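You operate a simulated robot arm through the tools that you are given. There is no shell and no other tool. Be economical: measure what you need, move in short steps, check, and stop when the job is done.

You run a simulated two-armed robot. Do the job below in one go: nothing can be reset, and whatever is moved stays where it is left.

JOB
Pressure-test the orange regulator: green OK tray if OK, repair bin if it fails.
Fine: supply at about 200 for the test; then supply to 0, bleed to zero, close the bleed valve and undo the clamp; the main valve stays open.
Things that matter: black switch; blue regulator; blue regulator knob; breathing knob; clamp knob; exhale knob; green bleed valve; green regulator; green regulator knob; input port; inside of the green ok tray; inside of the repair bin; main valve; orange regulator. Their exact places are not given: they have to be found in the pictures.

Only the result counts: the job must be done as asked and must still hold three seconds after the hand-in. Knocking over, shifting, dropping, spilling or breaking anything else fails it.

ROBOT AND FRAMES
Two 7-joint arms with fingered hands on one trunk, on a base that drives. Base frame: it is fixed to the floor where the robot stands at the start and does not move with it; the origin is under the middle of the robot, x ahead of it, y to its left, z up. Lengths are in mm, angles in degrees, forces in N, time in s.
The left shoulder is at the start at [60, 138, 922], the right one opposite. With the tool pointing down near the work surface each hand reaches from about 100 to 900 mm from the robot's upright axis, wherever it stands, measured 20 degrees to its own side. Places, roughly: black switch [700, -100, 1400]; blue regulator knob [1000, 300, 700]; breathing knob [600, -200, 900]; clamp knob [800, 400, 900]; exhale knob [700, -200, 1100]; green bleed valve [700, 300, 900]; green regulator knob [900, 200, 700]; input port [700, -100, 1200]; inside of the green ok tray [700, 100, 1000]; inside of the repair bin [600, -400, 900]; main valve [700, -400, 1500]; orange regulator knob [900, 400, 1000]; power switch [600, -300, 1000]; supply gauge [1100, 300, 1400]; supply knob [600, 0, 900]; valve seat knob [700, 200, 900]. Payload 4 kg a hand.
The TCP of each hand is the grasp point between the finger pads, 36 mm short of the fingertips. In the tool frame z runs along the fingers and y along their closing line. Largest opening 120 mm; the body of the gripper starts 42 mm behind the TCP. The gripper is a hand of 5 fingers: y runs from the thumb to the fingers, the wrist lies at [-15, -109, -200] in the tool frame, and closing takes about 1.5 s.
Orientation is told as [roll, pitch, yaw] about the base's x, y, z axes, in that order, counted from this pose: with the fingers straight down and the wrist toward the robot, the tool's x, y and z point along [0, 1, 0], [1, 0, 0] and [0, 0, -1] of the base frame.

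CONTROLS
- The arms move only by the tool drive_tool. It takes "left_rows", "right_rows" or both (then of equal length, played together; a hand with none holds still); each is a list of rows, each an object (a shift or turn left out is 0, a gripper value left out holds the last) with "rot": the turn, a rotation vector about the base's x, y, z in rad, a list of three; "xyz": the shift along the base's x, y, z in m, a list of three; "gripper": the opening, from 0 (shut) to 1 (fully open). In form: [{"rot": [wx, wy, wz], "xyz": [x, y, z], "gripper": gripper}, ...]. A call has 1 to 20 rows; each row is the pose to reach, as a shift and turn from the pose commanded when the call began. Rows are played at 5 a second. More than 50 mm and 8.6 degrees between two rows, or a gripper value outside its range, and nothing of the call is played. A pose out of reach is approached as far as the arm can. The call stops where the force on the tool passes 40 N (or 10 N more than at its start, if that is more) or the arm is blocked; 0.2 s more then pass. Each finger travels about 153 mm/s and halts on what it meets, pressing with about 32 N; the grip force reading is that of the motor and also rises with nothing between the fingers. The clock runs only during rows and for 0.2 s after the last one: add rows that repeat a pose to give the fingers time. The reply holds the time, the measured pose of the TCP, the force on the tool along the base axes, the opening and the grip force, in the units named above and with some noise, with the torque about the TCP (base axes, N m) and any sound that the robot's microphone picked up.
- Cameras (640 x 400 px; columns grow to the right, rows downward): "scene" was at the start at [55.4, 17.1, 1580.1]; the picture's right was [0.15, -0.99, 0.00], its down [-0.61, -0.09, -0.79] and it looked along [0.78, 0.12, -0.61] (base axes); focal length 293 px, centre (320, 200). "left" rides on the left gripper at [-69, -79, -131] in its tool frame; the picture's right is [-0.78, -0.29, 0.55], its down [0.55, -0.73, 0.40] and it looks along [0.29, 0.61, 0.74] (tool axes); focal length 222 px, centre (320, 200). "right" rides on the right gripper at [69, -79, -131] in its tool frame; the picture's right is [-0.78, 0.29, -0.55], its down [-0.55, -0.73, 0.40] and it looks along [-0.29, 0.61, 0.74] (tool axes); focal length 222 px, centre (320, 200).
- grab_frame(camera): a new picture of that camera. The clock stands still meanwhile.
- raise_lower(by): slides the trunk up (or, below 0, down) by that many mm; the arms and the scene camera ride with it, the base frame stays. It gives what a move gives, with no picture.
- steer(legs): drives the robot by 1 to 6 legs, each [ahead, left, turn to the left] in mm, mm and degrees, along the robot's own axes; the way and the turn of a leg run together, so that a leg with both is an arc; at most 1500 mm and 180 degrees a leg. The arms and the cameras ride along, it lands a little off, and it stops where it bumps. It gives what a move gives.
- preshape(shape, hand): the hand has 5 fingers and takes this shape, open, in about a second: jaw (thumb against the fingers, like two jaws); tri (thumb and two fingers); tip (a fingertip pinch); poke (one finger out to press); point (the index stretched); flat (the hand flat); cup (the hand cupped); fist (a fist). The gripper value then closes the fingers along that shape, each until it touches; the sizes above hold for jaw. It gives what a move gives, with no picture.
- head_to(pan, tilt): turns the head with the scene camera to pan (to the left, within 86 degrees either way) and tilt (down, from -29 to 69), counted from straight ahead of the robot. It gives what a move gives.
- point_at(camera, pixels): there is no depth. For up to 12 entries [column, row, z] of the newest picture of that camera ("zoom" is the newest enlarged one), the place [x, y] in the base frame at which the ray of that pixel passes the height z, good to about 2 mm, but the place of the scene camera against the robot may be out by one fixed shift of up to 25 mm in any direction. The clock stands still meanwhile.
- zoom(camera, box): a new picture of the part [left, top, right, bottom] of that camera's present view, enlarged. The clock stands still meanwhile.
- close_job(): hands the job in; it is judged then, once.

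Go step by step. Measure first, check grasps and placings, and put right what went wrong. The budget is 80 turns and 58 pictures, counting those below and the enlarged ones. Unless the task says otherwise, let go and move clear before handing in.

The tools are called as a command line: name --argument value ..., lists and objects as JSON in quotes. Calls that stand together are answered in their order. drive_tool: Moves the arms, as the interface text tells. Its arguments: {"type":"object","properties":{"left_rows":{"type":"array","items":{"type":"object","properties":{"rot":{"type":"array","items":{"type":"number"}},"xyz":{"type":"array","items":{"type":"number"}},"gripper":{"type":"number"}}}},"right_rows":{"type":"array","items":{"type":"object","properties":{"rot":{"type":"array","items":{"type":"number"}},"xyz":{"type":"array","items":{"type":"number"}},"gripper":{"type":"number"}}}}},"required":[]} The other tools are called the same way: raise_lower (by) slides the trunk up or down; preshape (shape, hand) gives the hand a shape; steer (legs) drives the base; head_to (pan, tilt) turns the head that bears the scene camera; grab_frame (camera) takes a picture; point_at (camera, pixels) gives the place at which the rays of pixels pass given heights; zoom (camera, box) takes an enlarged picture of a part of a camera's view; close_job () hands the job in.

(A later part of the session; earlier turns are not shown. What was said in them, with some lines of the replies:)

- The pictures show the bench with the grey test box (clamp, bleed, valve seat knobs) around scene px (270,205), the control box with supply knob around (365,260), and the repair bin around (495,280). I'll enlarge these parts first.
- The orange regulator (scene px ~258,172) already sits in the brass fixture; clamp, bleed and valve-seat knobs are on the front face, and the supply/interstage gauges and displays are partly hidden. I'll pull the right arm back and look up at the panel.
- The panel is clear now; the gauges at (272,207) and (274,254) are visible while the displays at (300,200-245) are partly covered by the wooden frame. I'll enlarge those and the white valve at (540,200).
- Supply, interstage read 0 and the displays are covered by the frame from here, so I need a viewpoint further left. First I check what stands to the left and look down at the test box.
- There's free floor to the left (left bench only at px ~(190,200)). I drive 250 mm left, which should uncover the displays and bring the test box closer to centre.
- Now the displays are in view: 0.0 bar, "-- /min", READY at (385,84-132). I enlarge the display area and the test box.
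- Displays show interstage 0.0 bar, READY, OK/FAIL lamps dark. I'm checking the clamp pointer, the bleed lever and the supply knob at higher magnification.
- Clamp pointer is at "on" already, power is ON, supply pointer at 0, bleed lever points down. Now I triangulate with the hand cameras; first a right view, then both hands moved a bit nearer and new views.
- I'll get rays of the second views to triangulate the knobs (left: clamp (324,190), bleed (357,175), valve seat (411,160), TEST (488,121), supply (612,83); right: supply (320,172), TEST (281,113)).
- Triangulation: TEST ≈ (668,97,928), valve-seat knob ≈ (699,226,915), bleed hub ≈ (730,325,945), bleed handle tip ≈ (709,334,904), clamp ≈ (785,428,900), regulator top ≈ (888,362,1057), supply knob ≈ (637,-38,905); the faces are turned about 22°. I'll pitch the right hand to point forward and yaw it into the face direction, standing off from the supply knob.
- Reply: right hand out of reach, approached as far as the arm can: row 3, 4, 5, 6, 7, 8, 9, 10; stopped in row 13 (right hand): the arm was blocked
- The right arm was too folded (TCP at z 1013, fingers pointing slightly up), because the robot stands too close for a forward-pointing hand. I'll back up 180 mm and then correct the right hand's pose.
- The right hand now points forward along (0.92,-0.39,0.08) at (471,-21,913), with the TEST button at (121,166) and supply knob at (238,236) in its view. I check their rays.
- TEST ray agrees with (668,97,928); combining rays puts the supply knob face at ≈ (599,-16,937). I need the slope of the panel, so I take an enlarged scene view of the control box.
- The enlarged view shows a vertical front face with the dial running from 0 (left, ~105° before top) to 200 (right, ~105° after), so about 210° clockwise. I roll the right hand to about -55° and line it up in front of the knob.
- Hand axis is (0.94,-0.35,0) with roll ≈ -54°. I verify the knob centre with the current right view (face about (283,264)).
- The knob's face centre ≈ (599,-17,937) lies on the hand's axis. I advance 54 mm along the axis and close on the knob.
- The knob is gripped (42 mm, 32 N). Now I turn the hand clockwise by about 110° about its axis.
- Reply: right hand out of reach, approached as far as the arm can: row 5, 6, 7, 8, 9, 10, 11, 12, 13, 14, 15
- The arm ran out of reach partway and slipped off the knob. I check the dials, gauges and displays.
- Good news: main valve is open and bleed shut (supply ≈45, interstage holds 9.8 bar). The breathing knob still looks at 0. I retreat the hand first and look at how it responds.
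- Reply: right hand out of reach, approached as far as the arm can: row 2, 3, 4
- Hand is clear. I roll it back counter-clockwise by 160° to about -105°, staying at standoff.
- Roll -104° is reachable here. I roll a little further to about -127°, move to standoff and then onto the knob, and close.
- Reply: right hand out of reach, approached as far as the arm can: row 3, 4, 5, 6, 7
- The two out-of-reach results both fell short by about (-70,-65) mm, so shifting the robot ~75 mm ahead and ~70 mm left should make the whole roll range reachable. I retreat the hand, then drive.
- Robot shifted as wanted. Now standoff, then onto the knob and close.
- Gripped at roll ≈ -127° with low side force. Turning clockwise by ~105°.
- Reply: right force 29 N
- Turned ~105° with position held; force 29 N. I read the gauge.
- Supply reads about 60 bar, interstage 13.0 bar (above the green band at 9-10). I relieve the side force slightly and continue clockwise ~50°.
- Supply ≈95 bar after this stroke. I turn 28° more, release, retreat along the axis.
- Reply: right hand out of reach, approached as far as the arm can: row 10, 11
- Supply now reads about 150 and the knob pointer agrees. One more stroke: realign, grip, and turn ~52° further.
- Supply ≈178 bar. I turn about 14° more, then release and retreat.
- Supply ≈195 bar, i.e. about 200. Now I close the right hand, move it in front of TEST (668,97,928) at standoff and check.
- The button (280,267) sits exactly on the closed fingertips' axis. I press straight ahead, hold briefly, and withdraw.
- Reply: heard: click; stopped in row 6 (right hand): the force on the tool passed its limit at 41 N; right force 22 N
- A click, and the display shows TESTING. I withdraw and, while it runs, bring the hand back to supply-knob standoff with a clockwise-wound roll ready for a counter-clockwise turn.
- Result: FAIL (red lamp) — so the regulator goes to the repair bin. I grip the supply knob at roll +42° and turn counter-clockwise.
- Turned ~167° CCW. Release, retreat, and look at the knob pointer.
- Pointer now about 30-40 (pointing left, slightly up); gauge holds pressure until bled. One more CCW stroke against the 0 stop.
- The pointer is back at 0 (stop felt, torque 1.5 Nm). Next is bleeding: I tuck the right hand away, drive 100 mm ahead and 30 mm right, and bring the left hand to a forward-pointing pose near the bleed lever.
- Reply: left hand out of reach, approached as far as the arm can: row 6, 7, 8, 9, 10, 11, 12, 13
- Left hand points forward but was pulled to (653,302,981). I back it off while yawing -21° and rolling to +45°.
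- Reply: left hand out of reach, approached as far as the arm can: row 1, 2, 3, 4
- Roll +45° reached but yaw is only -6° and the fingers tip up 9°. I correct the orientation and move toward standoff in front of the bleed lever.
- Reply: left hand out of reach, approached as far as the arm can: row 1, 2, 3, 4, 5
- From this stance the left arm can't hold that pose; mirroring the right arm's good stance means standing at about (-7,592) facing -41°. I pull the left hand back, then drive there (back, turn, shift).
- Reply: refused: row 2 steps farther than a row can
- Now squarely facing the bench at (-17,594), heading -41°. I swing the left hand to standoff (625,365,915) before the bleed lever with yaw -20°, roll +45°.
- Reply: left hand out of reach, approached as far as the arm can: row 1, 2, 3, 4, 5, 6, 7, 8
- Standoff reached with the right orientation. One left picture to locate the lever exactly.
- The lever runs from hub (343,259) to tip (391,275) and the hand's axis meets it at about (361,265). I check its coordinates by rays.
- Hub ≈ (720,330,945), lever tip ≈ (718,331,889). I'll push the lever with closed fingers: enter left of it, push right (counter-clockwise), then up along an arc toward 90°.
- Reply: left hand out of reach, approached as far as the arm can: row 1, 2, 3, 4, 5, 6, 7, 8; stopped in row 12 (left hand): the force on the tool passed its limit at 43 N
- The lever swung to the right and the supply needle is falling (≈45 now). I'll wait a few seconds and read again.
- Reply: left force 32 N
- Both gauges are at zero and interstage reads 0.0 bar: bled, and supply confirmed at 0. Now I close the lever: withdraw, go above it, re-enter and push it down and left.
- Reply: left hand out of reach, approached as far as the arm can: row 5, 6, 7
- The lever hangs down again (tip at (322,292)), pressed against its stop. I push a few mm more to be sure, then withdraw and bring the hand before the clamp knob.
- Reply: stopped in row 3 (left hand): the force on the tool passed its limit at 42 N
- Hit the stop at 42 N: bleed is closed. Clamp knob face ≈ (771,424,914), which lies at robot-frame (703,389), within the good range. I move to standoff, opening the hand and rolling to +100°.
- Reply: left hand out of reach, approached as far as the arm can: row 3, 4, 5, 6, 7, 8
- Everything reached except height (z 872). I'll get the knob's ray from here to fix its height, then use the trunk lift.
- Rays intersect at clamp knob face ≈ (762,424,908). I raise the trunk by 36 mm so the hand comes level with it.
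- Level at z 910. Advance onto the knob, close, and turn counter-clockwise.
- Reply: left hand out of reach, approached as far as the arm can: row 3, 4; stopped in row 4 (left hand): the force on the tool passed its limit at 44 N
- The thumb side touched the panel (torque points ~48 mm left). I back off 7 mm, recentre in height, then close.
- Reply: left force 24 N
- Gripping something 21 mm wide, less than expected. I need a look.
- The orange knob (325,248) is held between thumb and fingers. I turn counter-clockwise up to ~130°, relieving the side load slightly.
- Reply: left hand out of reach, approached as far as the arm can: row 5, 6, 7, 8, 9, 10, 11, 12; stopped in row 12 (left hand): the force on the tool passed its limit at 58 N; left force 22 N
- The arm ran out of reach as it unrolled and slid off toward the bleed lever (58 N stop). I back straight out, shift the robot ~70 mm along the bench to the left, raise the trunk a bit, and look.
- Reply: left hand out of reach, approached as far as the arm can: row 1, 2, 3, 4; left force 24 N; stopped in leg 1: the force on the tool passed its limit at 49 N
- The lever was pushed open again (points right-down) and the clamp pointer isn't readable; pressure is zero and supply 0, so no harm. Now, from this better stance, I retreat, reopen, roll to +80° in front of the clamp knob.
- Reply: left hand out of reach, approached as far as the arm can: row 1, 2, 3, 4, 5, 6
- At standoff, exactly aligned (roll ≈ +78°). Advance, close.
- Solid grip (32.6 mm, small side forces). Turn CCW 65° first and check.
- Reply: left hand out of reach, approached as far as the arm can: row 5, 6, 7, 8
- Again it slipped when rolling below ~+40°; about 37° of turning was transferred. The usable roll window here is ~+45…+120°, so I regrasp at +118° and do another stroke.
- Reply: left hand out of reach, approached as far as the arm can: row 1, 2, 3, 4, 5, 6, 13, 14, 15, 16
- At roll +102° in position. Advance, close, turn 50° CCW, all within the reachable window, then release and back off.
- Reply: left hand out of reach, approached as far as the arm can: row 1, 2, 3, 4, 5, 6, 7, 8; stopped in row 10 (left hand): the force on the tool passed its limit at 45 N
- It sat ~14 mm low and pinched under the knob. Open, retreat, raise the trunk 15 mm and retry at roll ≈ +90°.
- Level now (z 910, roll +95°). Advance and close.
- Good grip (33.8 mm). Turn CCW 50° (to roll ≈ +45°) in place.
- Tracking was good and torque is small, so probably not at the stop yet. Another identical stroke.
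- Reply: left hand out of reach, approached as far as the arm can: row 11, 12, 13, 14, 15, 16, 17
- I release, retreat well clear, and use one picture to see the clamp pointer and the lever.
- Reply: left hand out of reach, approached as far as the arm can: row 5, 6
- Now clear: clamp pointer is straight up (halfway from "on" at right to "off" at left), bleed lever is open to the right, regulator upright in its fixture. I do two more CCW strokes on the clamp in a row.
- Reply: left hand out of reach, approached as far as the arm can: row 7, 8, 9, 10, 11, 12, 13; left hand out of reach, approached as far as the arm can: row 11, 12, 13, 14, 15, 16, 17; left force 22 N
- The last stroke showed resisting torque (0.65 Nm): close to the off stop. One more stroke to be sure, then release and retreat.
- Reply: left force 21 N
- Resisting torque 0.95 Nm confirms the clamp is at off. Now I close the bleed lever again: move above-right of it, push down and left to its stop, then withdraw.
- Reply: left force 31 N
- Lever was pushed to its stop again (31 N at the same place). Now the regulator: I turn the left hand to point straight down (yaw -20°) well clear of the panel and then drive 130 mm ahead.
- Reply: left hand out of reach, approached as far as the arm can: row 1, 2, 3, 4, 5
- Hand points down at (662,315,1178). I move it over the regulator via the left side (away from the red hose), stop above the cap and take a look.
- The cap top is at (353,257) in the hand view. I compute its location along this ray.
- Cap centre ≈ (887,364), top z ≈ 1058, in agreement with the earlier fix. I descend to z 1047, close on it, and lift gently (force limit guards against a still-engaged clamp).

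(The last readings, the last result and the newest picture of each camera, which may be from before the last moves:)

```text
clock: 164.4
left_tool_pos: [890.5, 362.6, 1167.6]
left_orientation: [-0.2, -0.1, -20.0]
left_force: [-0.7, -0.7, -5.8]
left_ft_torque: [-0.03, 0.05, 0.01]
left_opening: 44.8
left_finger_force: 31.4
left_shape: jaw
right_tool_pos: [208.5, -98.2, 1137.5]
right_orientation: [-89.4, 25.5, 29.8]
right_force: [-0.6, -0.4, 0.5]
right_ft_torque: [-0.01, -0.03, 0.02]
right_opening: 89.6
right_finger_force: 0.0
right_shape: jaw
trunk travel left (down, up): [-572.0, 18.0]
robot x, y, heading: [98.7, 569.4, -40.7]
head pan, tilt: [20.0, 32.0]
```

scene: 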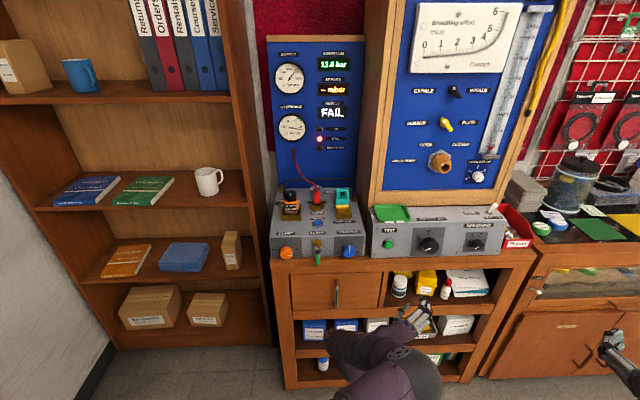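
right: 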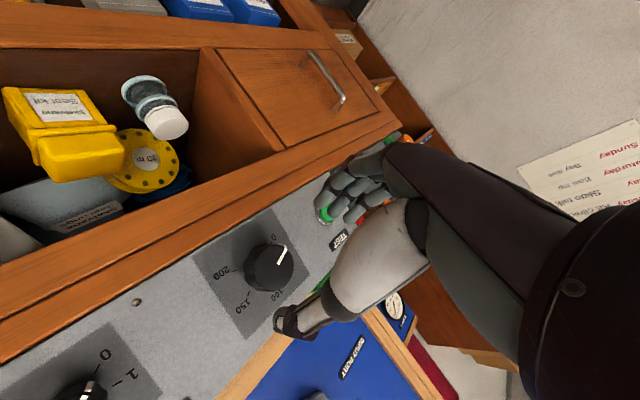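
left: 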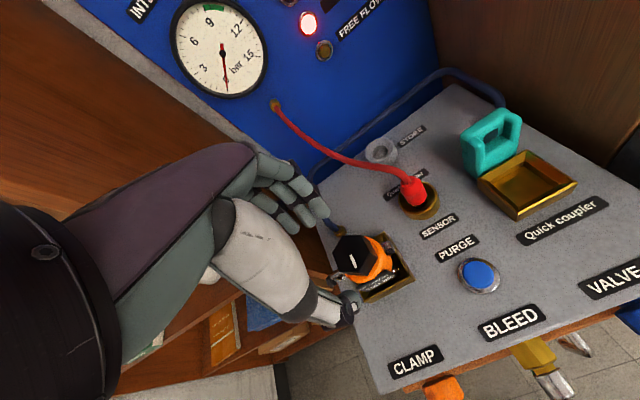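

The regulator came out freely (5.8 N carried, 45 mm grip). I pull it back clear of the panel and drive to stand before the repair bin, keeping heading -41°.

drive_tool --left_rows '[{"xyz": [-0.04, 0.018, 0.01]}, {"xyz": [-0.085, 0.028, 0.015]}, {"xyz": [-0.13, 0.025, 0.015]}, {"xyz": [-0.175, 0.0, 0.015]}, {"xyz": [-0.21, -0.03, 0.015]}, {"xyz": [-0.23, -0.035, 0.015]}]'

steer --legs '[[-60, 0, 0], [438, -631, 0]]'

```text
refused: row 4 steps farther than a row can; nothing moved
```

```text
clock: 167.2
left_tool_pos: [814.2, 129.7, 1165.0]
left_orientation: [0.8, 0.5, -18.6]
left_force: [2.9, 3.0, -4.4]
left_ft_torque: [-0.12, 0.04, 0.1]
left_opening: 44.1
left_finger_force: 31.9
left_shape: jaw
right_tool_pos: [128.6, -345.6, 1138.1]
right_orientation: [-89.6, 25.5, 29.8]
right_force: [0.0, 0.7, -0.1]
right_ft_torque: [0.02, 0.01, 0.02]
right_opening: 90.1
right_finger_force: 0.1
right_shape: jaw
trunk travel left (down, up): [-572.0, 18.0]
robot x, y, heading: [17.1, 321.8, -40.9]
head pan, tilt: [20.0, 32.0]
stopped in leg 2: the force on the tool passed its limit at 60 N (the readings are from after the stop); the commanded pose is now the measured one
```

The arm retreat was refused (row a hair over 50 mm), and the drive then bumped the raised hand against the panel frame and stopped; the regulator is still held (44 mm). I move it off the frame and pull back now.

drive_tool --left_rows '[{"xyz": [-0.01, 0.02, 0.0]}, {"xyz": [-0.05, 0.03, 0.01]}, {"xyz": [-0.09, 0.03, 0.015]}, {"xyz": [-0.13, 0.02, 0.015]}, {"xyz": [-0.17, 0.01, 0.015]}, {"xyz": [-0.21, 0.0, 0.015]}, {"xyz": [-0.24, -0.0, 0.015]}]'

```text
clock: 168.8
left_tool_pos: [571.0, 125.7, 1180.3]
left_orientation: [0.8, 0.4, -18.8]
left_force: [-0.3, 0.4, -5.6]
left_ft_torque: [-0.06, 0.01, -0.03]
left_opening: 44.2
left_finger_force: 32.2
left_shape: jaw
right_tool_pos: [127.9, -345.9, 1137.1]
right_orientation: [-89.5, 25.6, 29.8]
right_force: [-0.5, 1.0, 0.1]
right_ft_torque: [-0.02, 0.04, 0.02]
right_opening: 89.8
right_finger_force: 0.1
right_shape: jaw
trunk travel left (down, up): [-572.0, 18.0]
robot x, y, heading: [16.2, 320.2, -40.7]
head pan, tilt: [20.0, 32.0]
```

Clear at (571,126,1180). I drive on to the repair bin, move the hand above it, and take the last picture before lowering.

steer --legs '[[277, -389, 0]]'

drive_tool --left_rows '[{"xyz": [0.03, -0.012, 0.0]}, {"xyz": [0.06, -0.024, -0.01]}, {"xyz": [0.085, -0.034, -0.03]}, {"xyz": [0.092, -0.037, -0.05]}, {"xyz": [0.092, -0.037, -0.05]}]'

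grab_frame --camera "left"

```text
clock: 171.6
left_tool_pos: [525.3, -352.7, 1179.7]
left_orientation: [0.9, 0.4, -19.5]
left_force: [-0.1, -0.2, -5.5]
left_ft_torque: [-0.07, -0.04, 0.02]
left_opening: 44.4
left_finger_force: 31.8
left_shape: jaw
right_tool_pos: [77.9, -820.2, 1137.8]
right_orientation: [-89.5, 25.4, 29.2]
right_force: [0.3, 0.6, 0.7]
right_ft_torque: [-0.03, 0.01, -0.02]
right_opening: 89.8
right_finger_force: 0.0
right_shape: jaw
trunk travel left (down, up): [-572.0, 18.0]
robot x, y, heading: [-25.9, -152.6, -41.6]
head pan, tilt: [20.0, 32.0]
```

```text
clock: 172.8
left_tool_pos: [615.3, -390.6, 1130.3]
left_orientation: [0.8, 0.3, -19.4]
left_force: [0.1, -0.4, -6.2]
left_ft_torque: [-0.07, 0.01, -0.02]
left_opening: 44.2
left_finger_force: 32.6
left_shape: jaw
right_tool_pos: [77.6, -819.3, 1137.9]
right_orientation: [-89.5, 25.5, 29.1]
right_force: [-0.2, -0.5, -0.3]
right_ft_torque: [0.04, 0.01, -0.02]
right_opening: 90.0
right_finger_force: 0.1
right_shape: jaw
trunk travel left (down, up): [-572.0, 18.0]
robot x, y, heading: [-22.8, -155.3, -41.7]
head pan, tilt: [20.0, 32.0]
```

```text
0 pictures are left
```

left: 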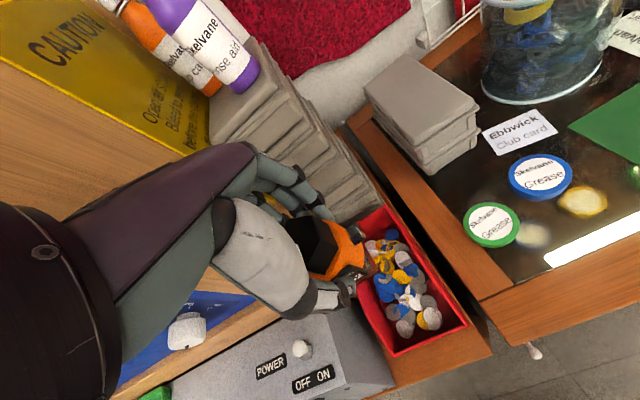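

The regulator is held and the bin is visible: rim corners about (383,207), (467,323), (395,355); inside centre about (407,288). I get its place from rays.

point_at --camera "left" --pixels '[[407, 288, 890], [407, 288, 910], [467, 323, 930], [395, 355, 930], [383, 207, 930], [440, 265, 930], [375, 300, 930], [467, 323, 960], [395, 355, 960], [383, 207, 960]]'

```text
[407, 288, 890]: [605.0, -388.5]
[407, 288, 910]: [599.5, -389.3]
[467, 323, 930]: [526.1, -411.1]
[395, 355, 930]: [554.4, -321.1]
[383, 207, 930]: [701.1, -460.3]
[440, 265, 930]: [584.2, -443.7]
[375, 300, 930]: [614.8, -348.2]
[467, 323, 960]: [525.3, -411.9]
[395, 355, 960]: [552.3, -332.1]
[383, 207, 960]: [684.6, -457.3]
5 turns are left
```

Bin: rim front mid (540,-366), ~94 mm wide, ~182 mm deep, centre ≈ (624,-397). The regulator's side screws (~90 mm span) lie across the narrow width, so I turn the hand ~80° about the vertical so they lie along the bin, and centre it.

drive_tool --left_rows '[{"rot": [0, 0, -0.14], "xyz": [0.004, -0.003, 0]}, {"rot": [0, 0, -0.28], "xyz": [0.007, -0.006, 0]}, {"rot": [0, 0, -0.42], "xyz": [0.007, -0.006, 0]}, {"rot": [0, 0, -0.56], "xyz": [0.007, -0.006, 0]}, {"rot": [0, 0, -0.7], "xyz": [0.007, -0.006, 0]}, {"rot": [0, 0, -0.84], "xyz": [0.007, -0.006, 0]}, {"rot": [0, 0, -0.98], "xyz": [0.007, -0.006, 0]}, {"rot": [0, 0, -1.12], "xyz": [0.007, -0.006, 0]}, {"rot": [0, 0, -1.26], "xyz": [0.007, -0.006, 0]}, {"rot": [0, 0, -1.4], "xyz": [0.007, -0.006, 0]}, {"rot": [0, 0, -1.4], "xyz": [0.007, -0.006, 0]}]'

```text
clock: 174.2
left_tool_pos: [616.5, -401.3, 1130.0]
left_orientation: [0.1, 0.6, -69.5]
left_force: [-12.7, -0.4, -4.6]
left_ft_torque: [0.08, -1.78, 0.86]
left_opening: 44.1
left_finger_force: 31.8
left_shape: jaw
right_tool_pos: [73.9, -819.1, 1138.2]
right_orientation: [-89.6, 25.5, 29.1]
right_force: [0.1, -0.2, 0.5]
right_ft_torque: [-0.01, -0.02, 0.0]
right_opening: 89.8
right_finger_force: 0.1
right_shape: jaw
trunk travel left (down, up): [-572.0, 18.0]
robot x, y, heading: [-26.0, -151.9, -41.7]
head pan, tilt: [20.0, 32.0]
stopped in row 7 (left hand): the force on the tool passed its limit at 45 N (the readings are from after the stop); the commanded pose is now the measured one
4 turns are left
```

The back of the hand touched the frame at yaw -70°. I back off to about -62° and 10 mm toward the robot (still on the bin's centre line), then lower the regulator into the bin.

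drive_tool --left_rows '[{"rot": [0, 0, 0.07], "xyz": [-0.006, 0.005, 0]}, {"rot": [0, 0, 0.13], "xyz": [-0.011, 0.009, 0]}, {"rot": [0, 0, 0.13], "xyz": [-0.011, 0.009, -0.04]}, {"rot": [0, 0, 0.13], "xyz": [-0.011, 0.009, -0.08]}, {"rot": [0, 0, 0.13], "xyz": [-0.011, 0.009, -0.115]}, {"rot": [0, 0, 0.13], "xyz": [-0.011, 0.009, -0.135]}, {"rot": [0, 0, 0.13], "xyz": [-0.011, 0.009, -0.15]}, {"rot": [0, 0, 0.13], "xyz": [-0.011, 0.009, -0.16]}, {"rot": [0, 0, 0.13], "xyz": [-0.011, 0.009, -0.17]}]'

```text
clock: 176.2
left_tool_pos: [608.1, -388.4, 963.6]
left_orientation: [0.4, 0.3, -61.8]
left_force: [-3.5, 1.6, 6.5]
left_ft_torque: [-0.15, -0.01, 0.04]
left_opening: 44.4
left_finger_force: 32.1
left_shape: jaw
right_tool_pos: [74.9, -818.4, 1139.3]
right_orientation: [-89.6, 25.5, 29.1]
right_force: [0.7, -0.1, 0.8]
right_ft_torque: [-0.01, -0.01, -0.02]
right_opening: 89.7
right_finger_force: 0.2
right_shape: jaw
trunk travel left (down, up): [-572.0, 18.0]
robot x, y, heading: [-27.7, -153.1, -41.8]
head pan, tilt: [20.0, 32.0]
3 turns are left
```

At z 964 the load has gone from -6 to +6.5 N: the regulator rests on the bin's contents. I open modestly, lift straight up and move back.

drive_tool --left_rows '[{"xyz": [0, 0, 0.003], "gripper": 0.45}, {"xyz": [0, 0, 0.003], "gripper": 0.55}, {"xyz": [0, 0, 0.003], "gripper": 0.6}, {"xyz": [0, 0, 0.003]}, {"xyz": [0, 0, 0.02]}, {"xyz": [0, 0, 0.05]}, {"xyz": [0, 0, 0.09]}, {"xyz": [0, 0, 0.13]}, {"xyz": [0, 0, 0.17]}, {"xyz": [-0.04, 0.01, 0.18]}, {"xyz": [-0.08, 0.02, 0.18]}, {"xyz": [-0.12, 0.03, 0.18]}]'

```text
clock: 178.8
left_tool_pos: [488.6, -362.5, 1141.9]
left_orientation: [0.3, 0.5, -61.8]
left_force: [-0.5, 0.0, -0.4]
left_ft_torque: [-0.04, -0.01, 0.02]
left_opening: 71.9
left_finger_force: 0.0
left_shape: jaw
right_tool_pos: [74.7, -818.4, 1138.7]
right_orientation: [-89.4, 25.4, 29.1]
right_force: [-0.5, -0.6, 0.3]
right_ft_torque: [0.03, 0.02, -0.02]
right_opening: 89.7
right_finger_force: 0.1
right_shape: jaw
trunk travel left (down, up): [-572.0, 18.0]
robot x, y, heading: [-26.4, -152.7, -41.5]
head pan, tilt: [20.0, 32.0]
2 turns are left
```

The hand is empty (force near zero, 72 mm open) and clear of the bin, so I'm handing in. The orange regulator failed the test and was lowered into the repair bin, supply reads 0, the system is bled, and the main valve was not touched. I pushed the bleed valve shut and turned the clamp to off by feel against their stops. On the way the held regulator hit the panel frame once, and I had no pictures left to check for damage or see it in the bin.

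close_job

```text
The job is handed in.
```

The orange regulator failed its pressure test at about 195 bar (display FAIL, red lamp, interstage at 13.0 bar), so I put it in the repair bin.

- **Supply and pressure:** the supply knob is back at 0. Both gauges and the interstage display read zero after bleeding.
- **Bleed valve:** I closed it, knocked it open again while working the clamp, and pushed it back to its stop. The second closing I judged by force only, not from a picture.
- **Clamp:** I turned it to its off stop by feel. The regulator then lifted out freely.
- **Main valve:** open throughout and not touched.
- **Bumps:** with the regulator held, the hand hit the breathing panel's frame once while driving (60 N) because an arm move had been refused. It touched the frame again over the bin (45 N). I saw no damage in the one later picture, but it did not show the first spot.
- **Breathing knob:** my hand slipped off the supply knob close to it early on. It looked at or very near 0 afterwards, but I did not confirm that.
- **Final placing:** I had no pictures left, so the regulator's rest in the bin is known only from the load coming off the hand.
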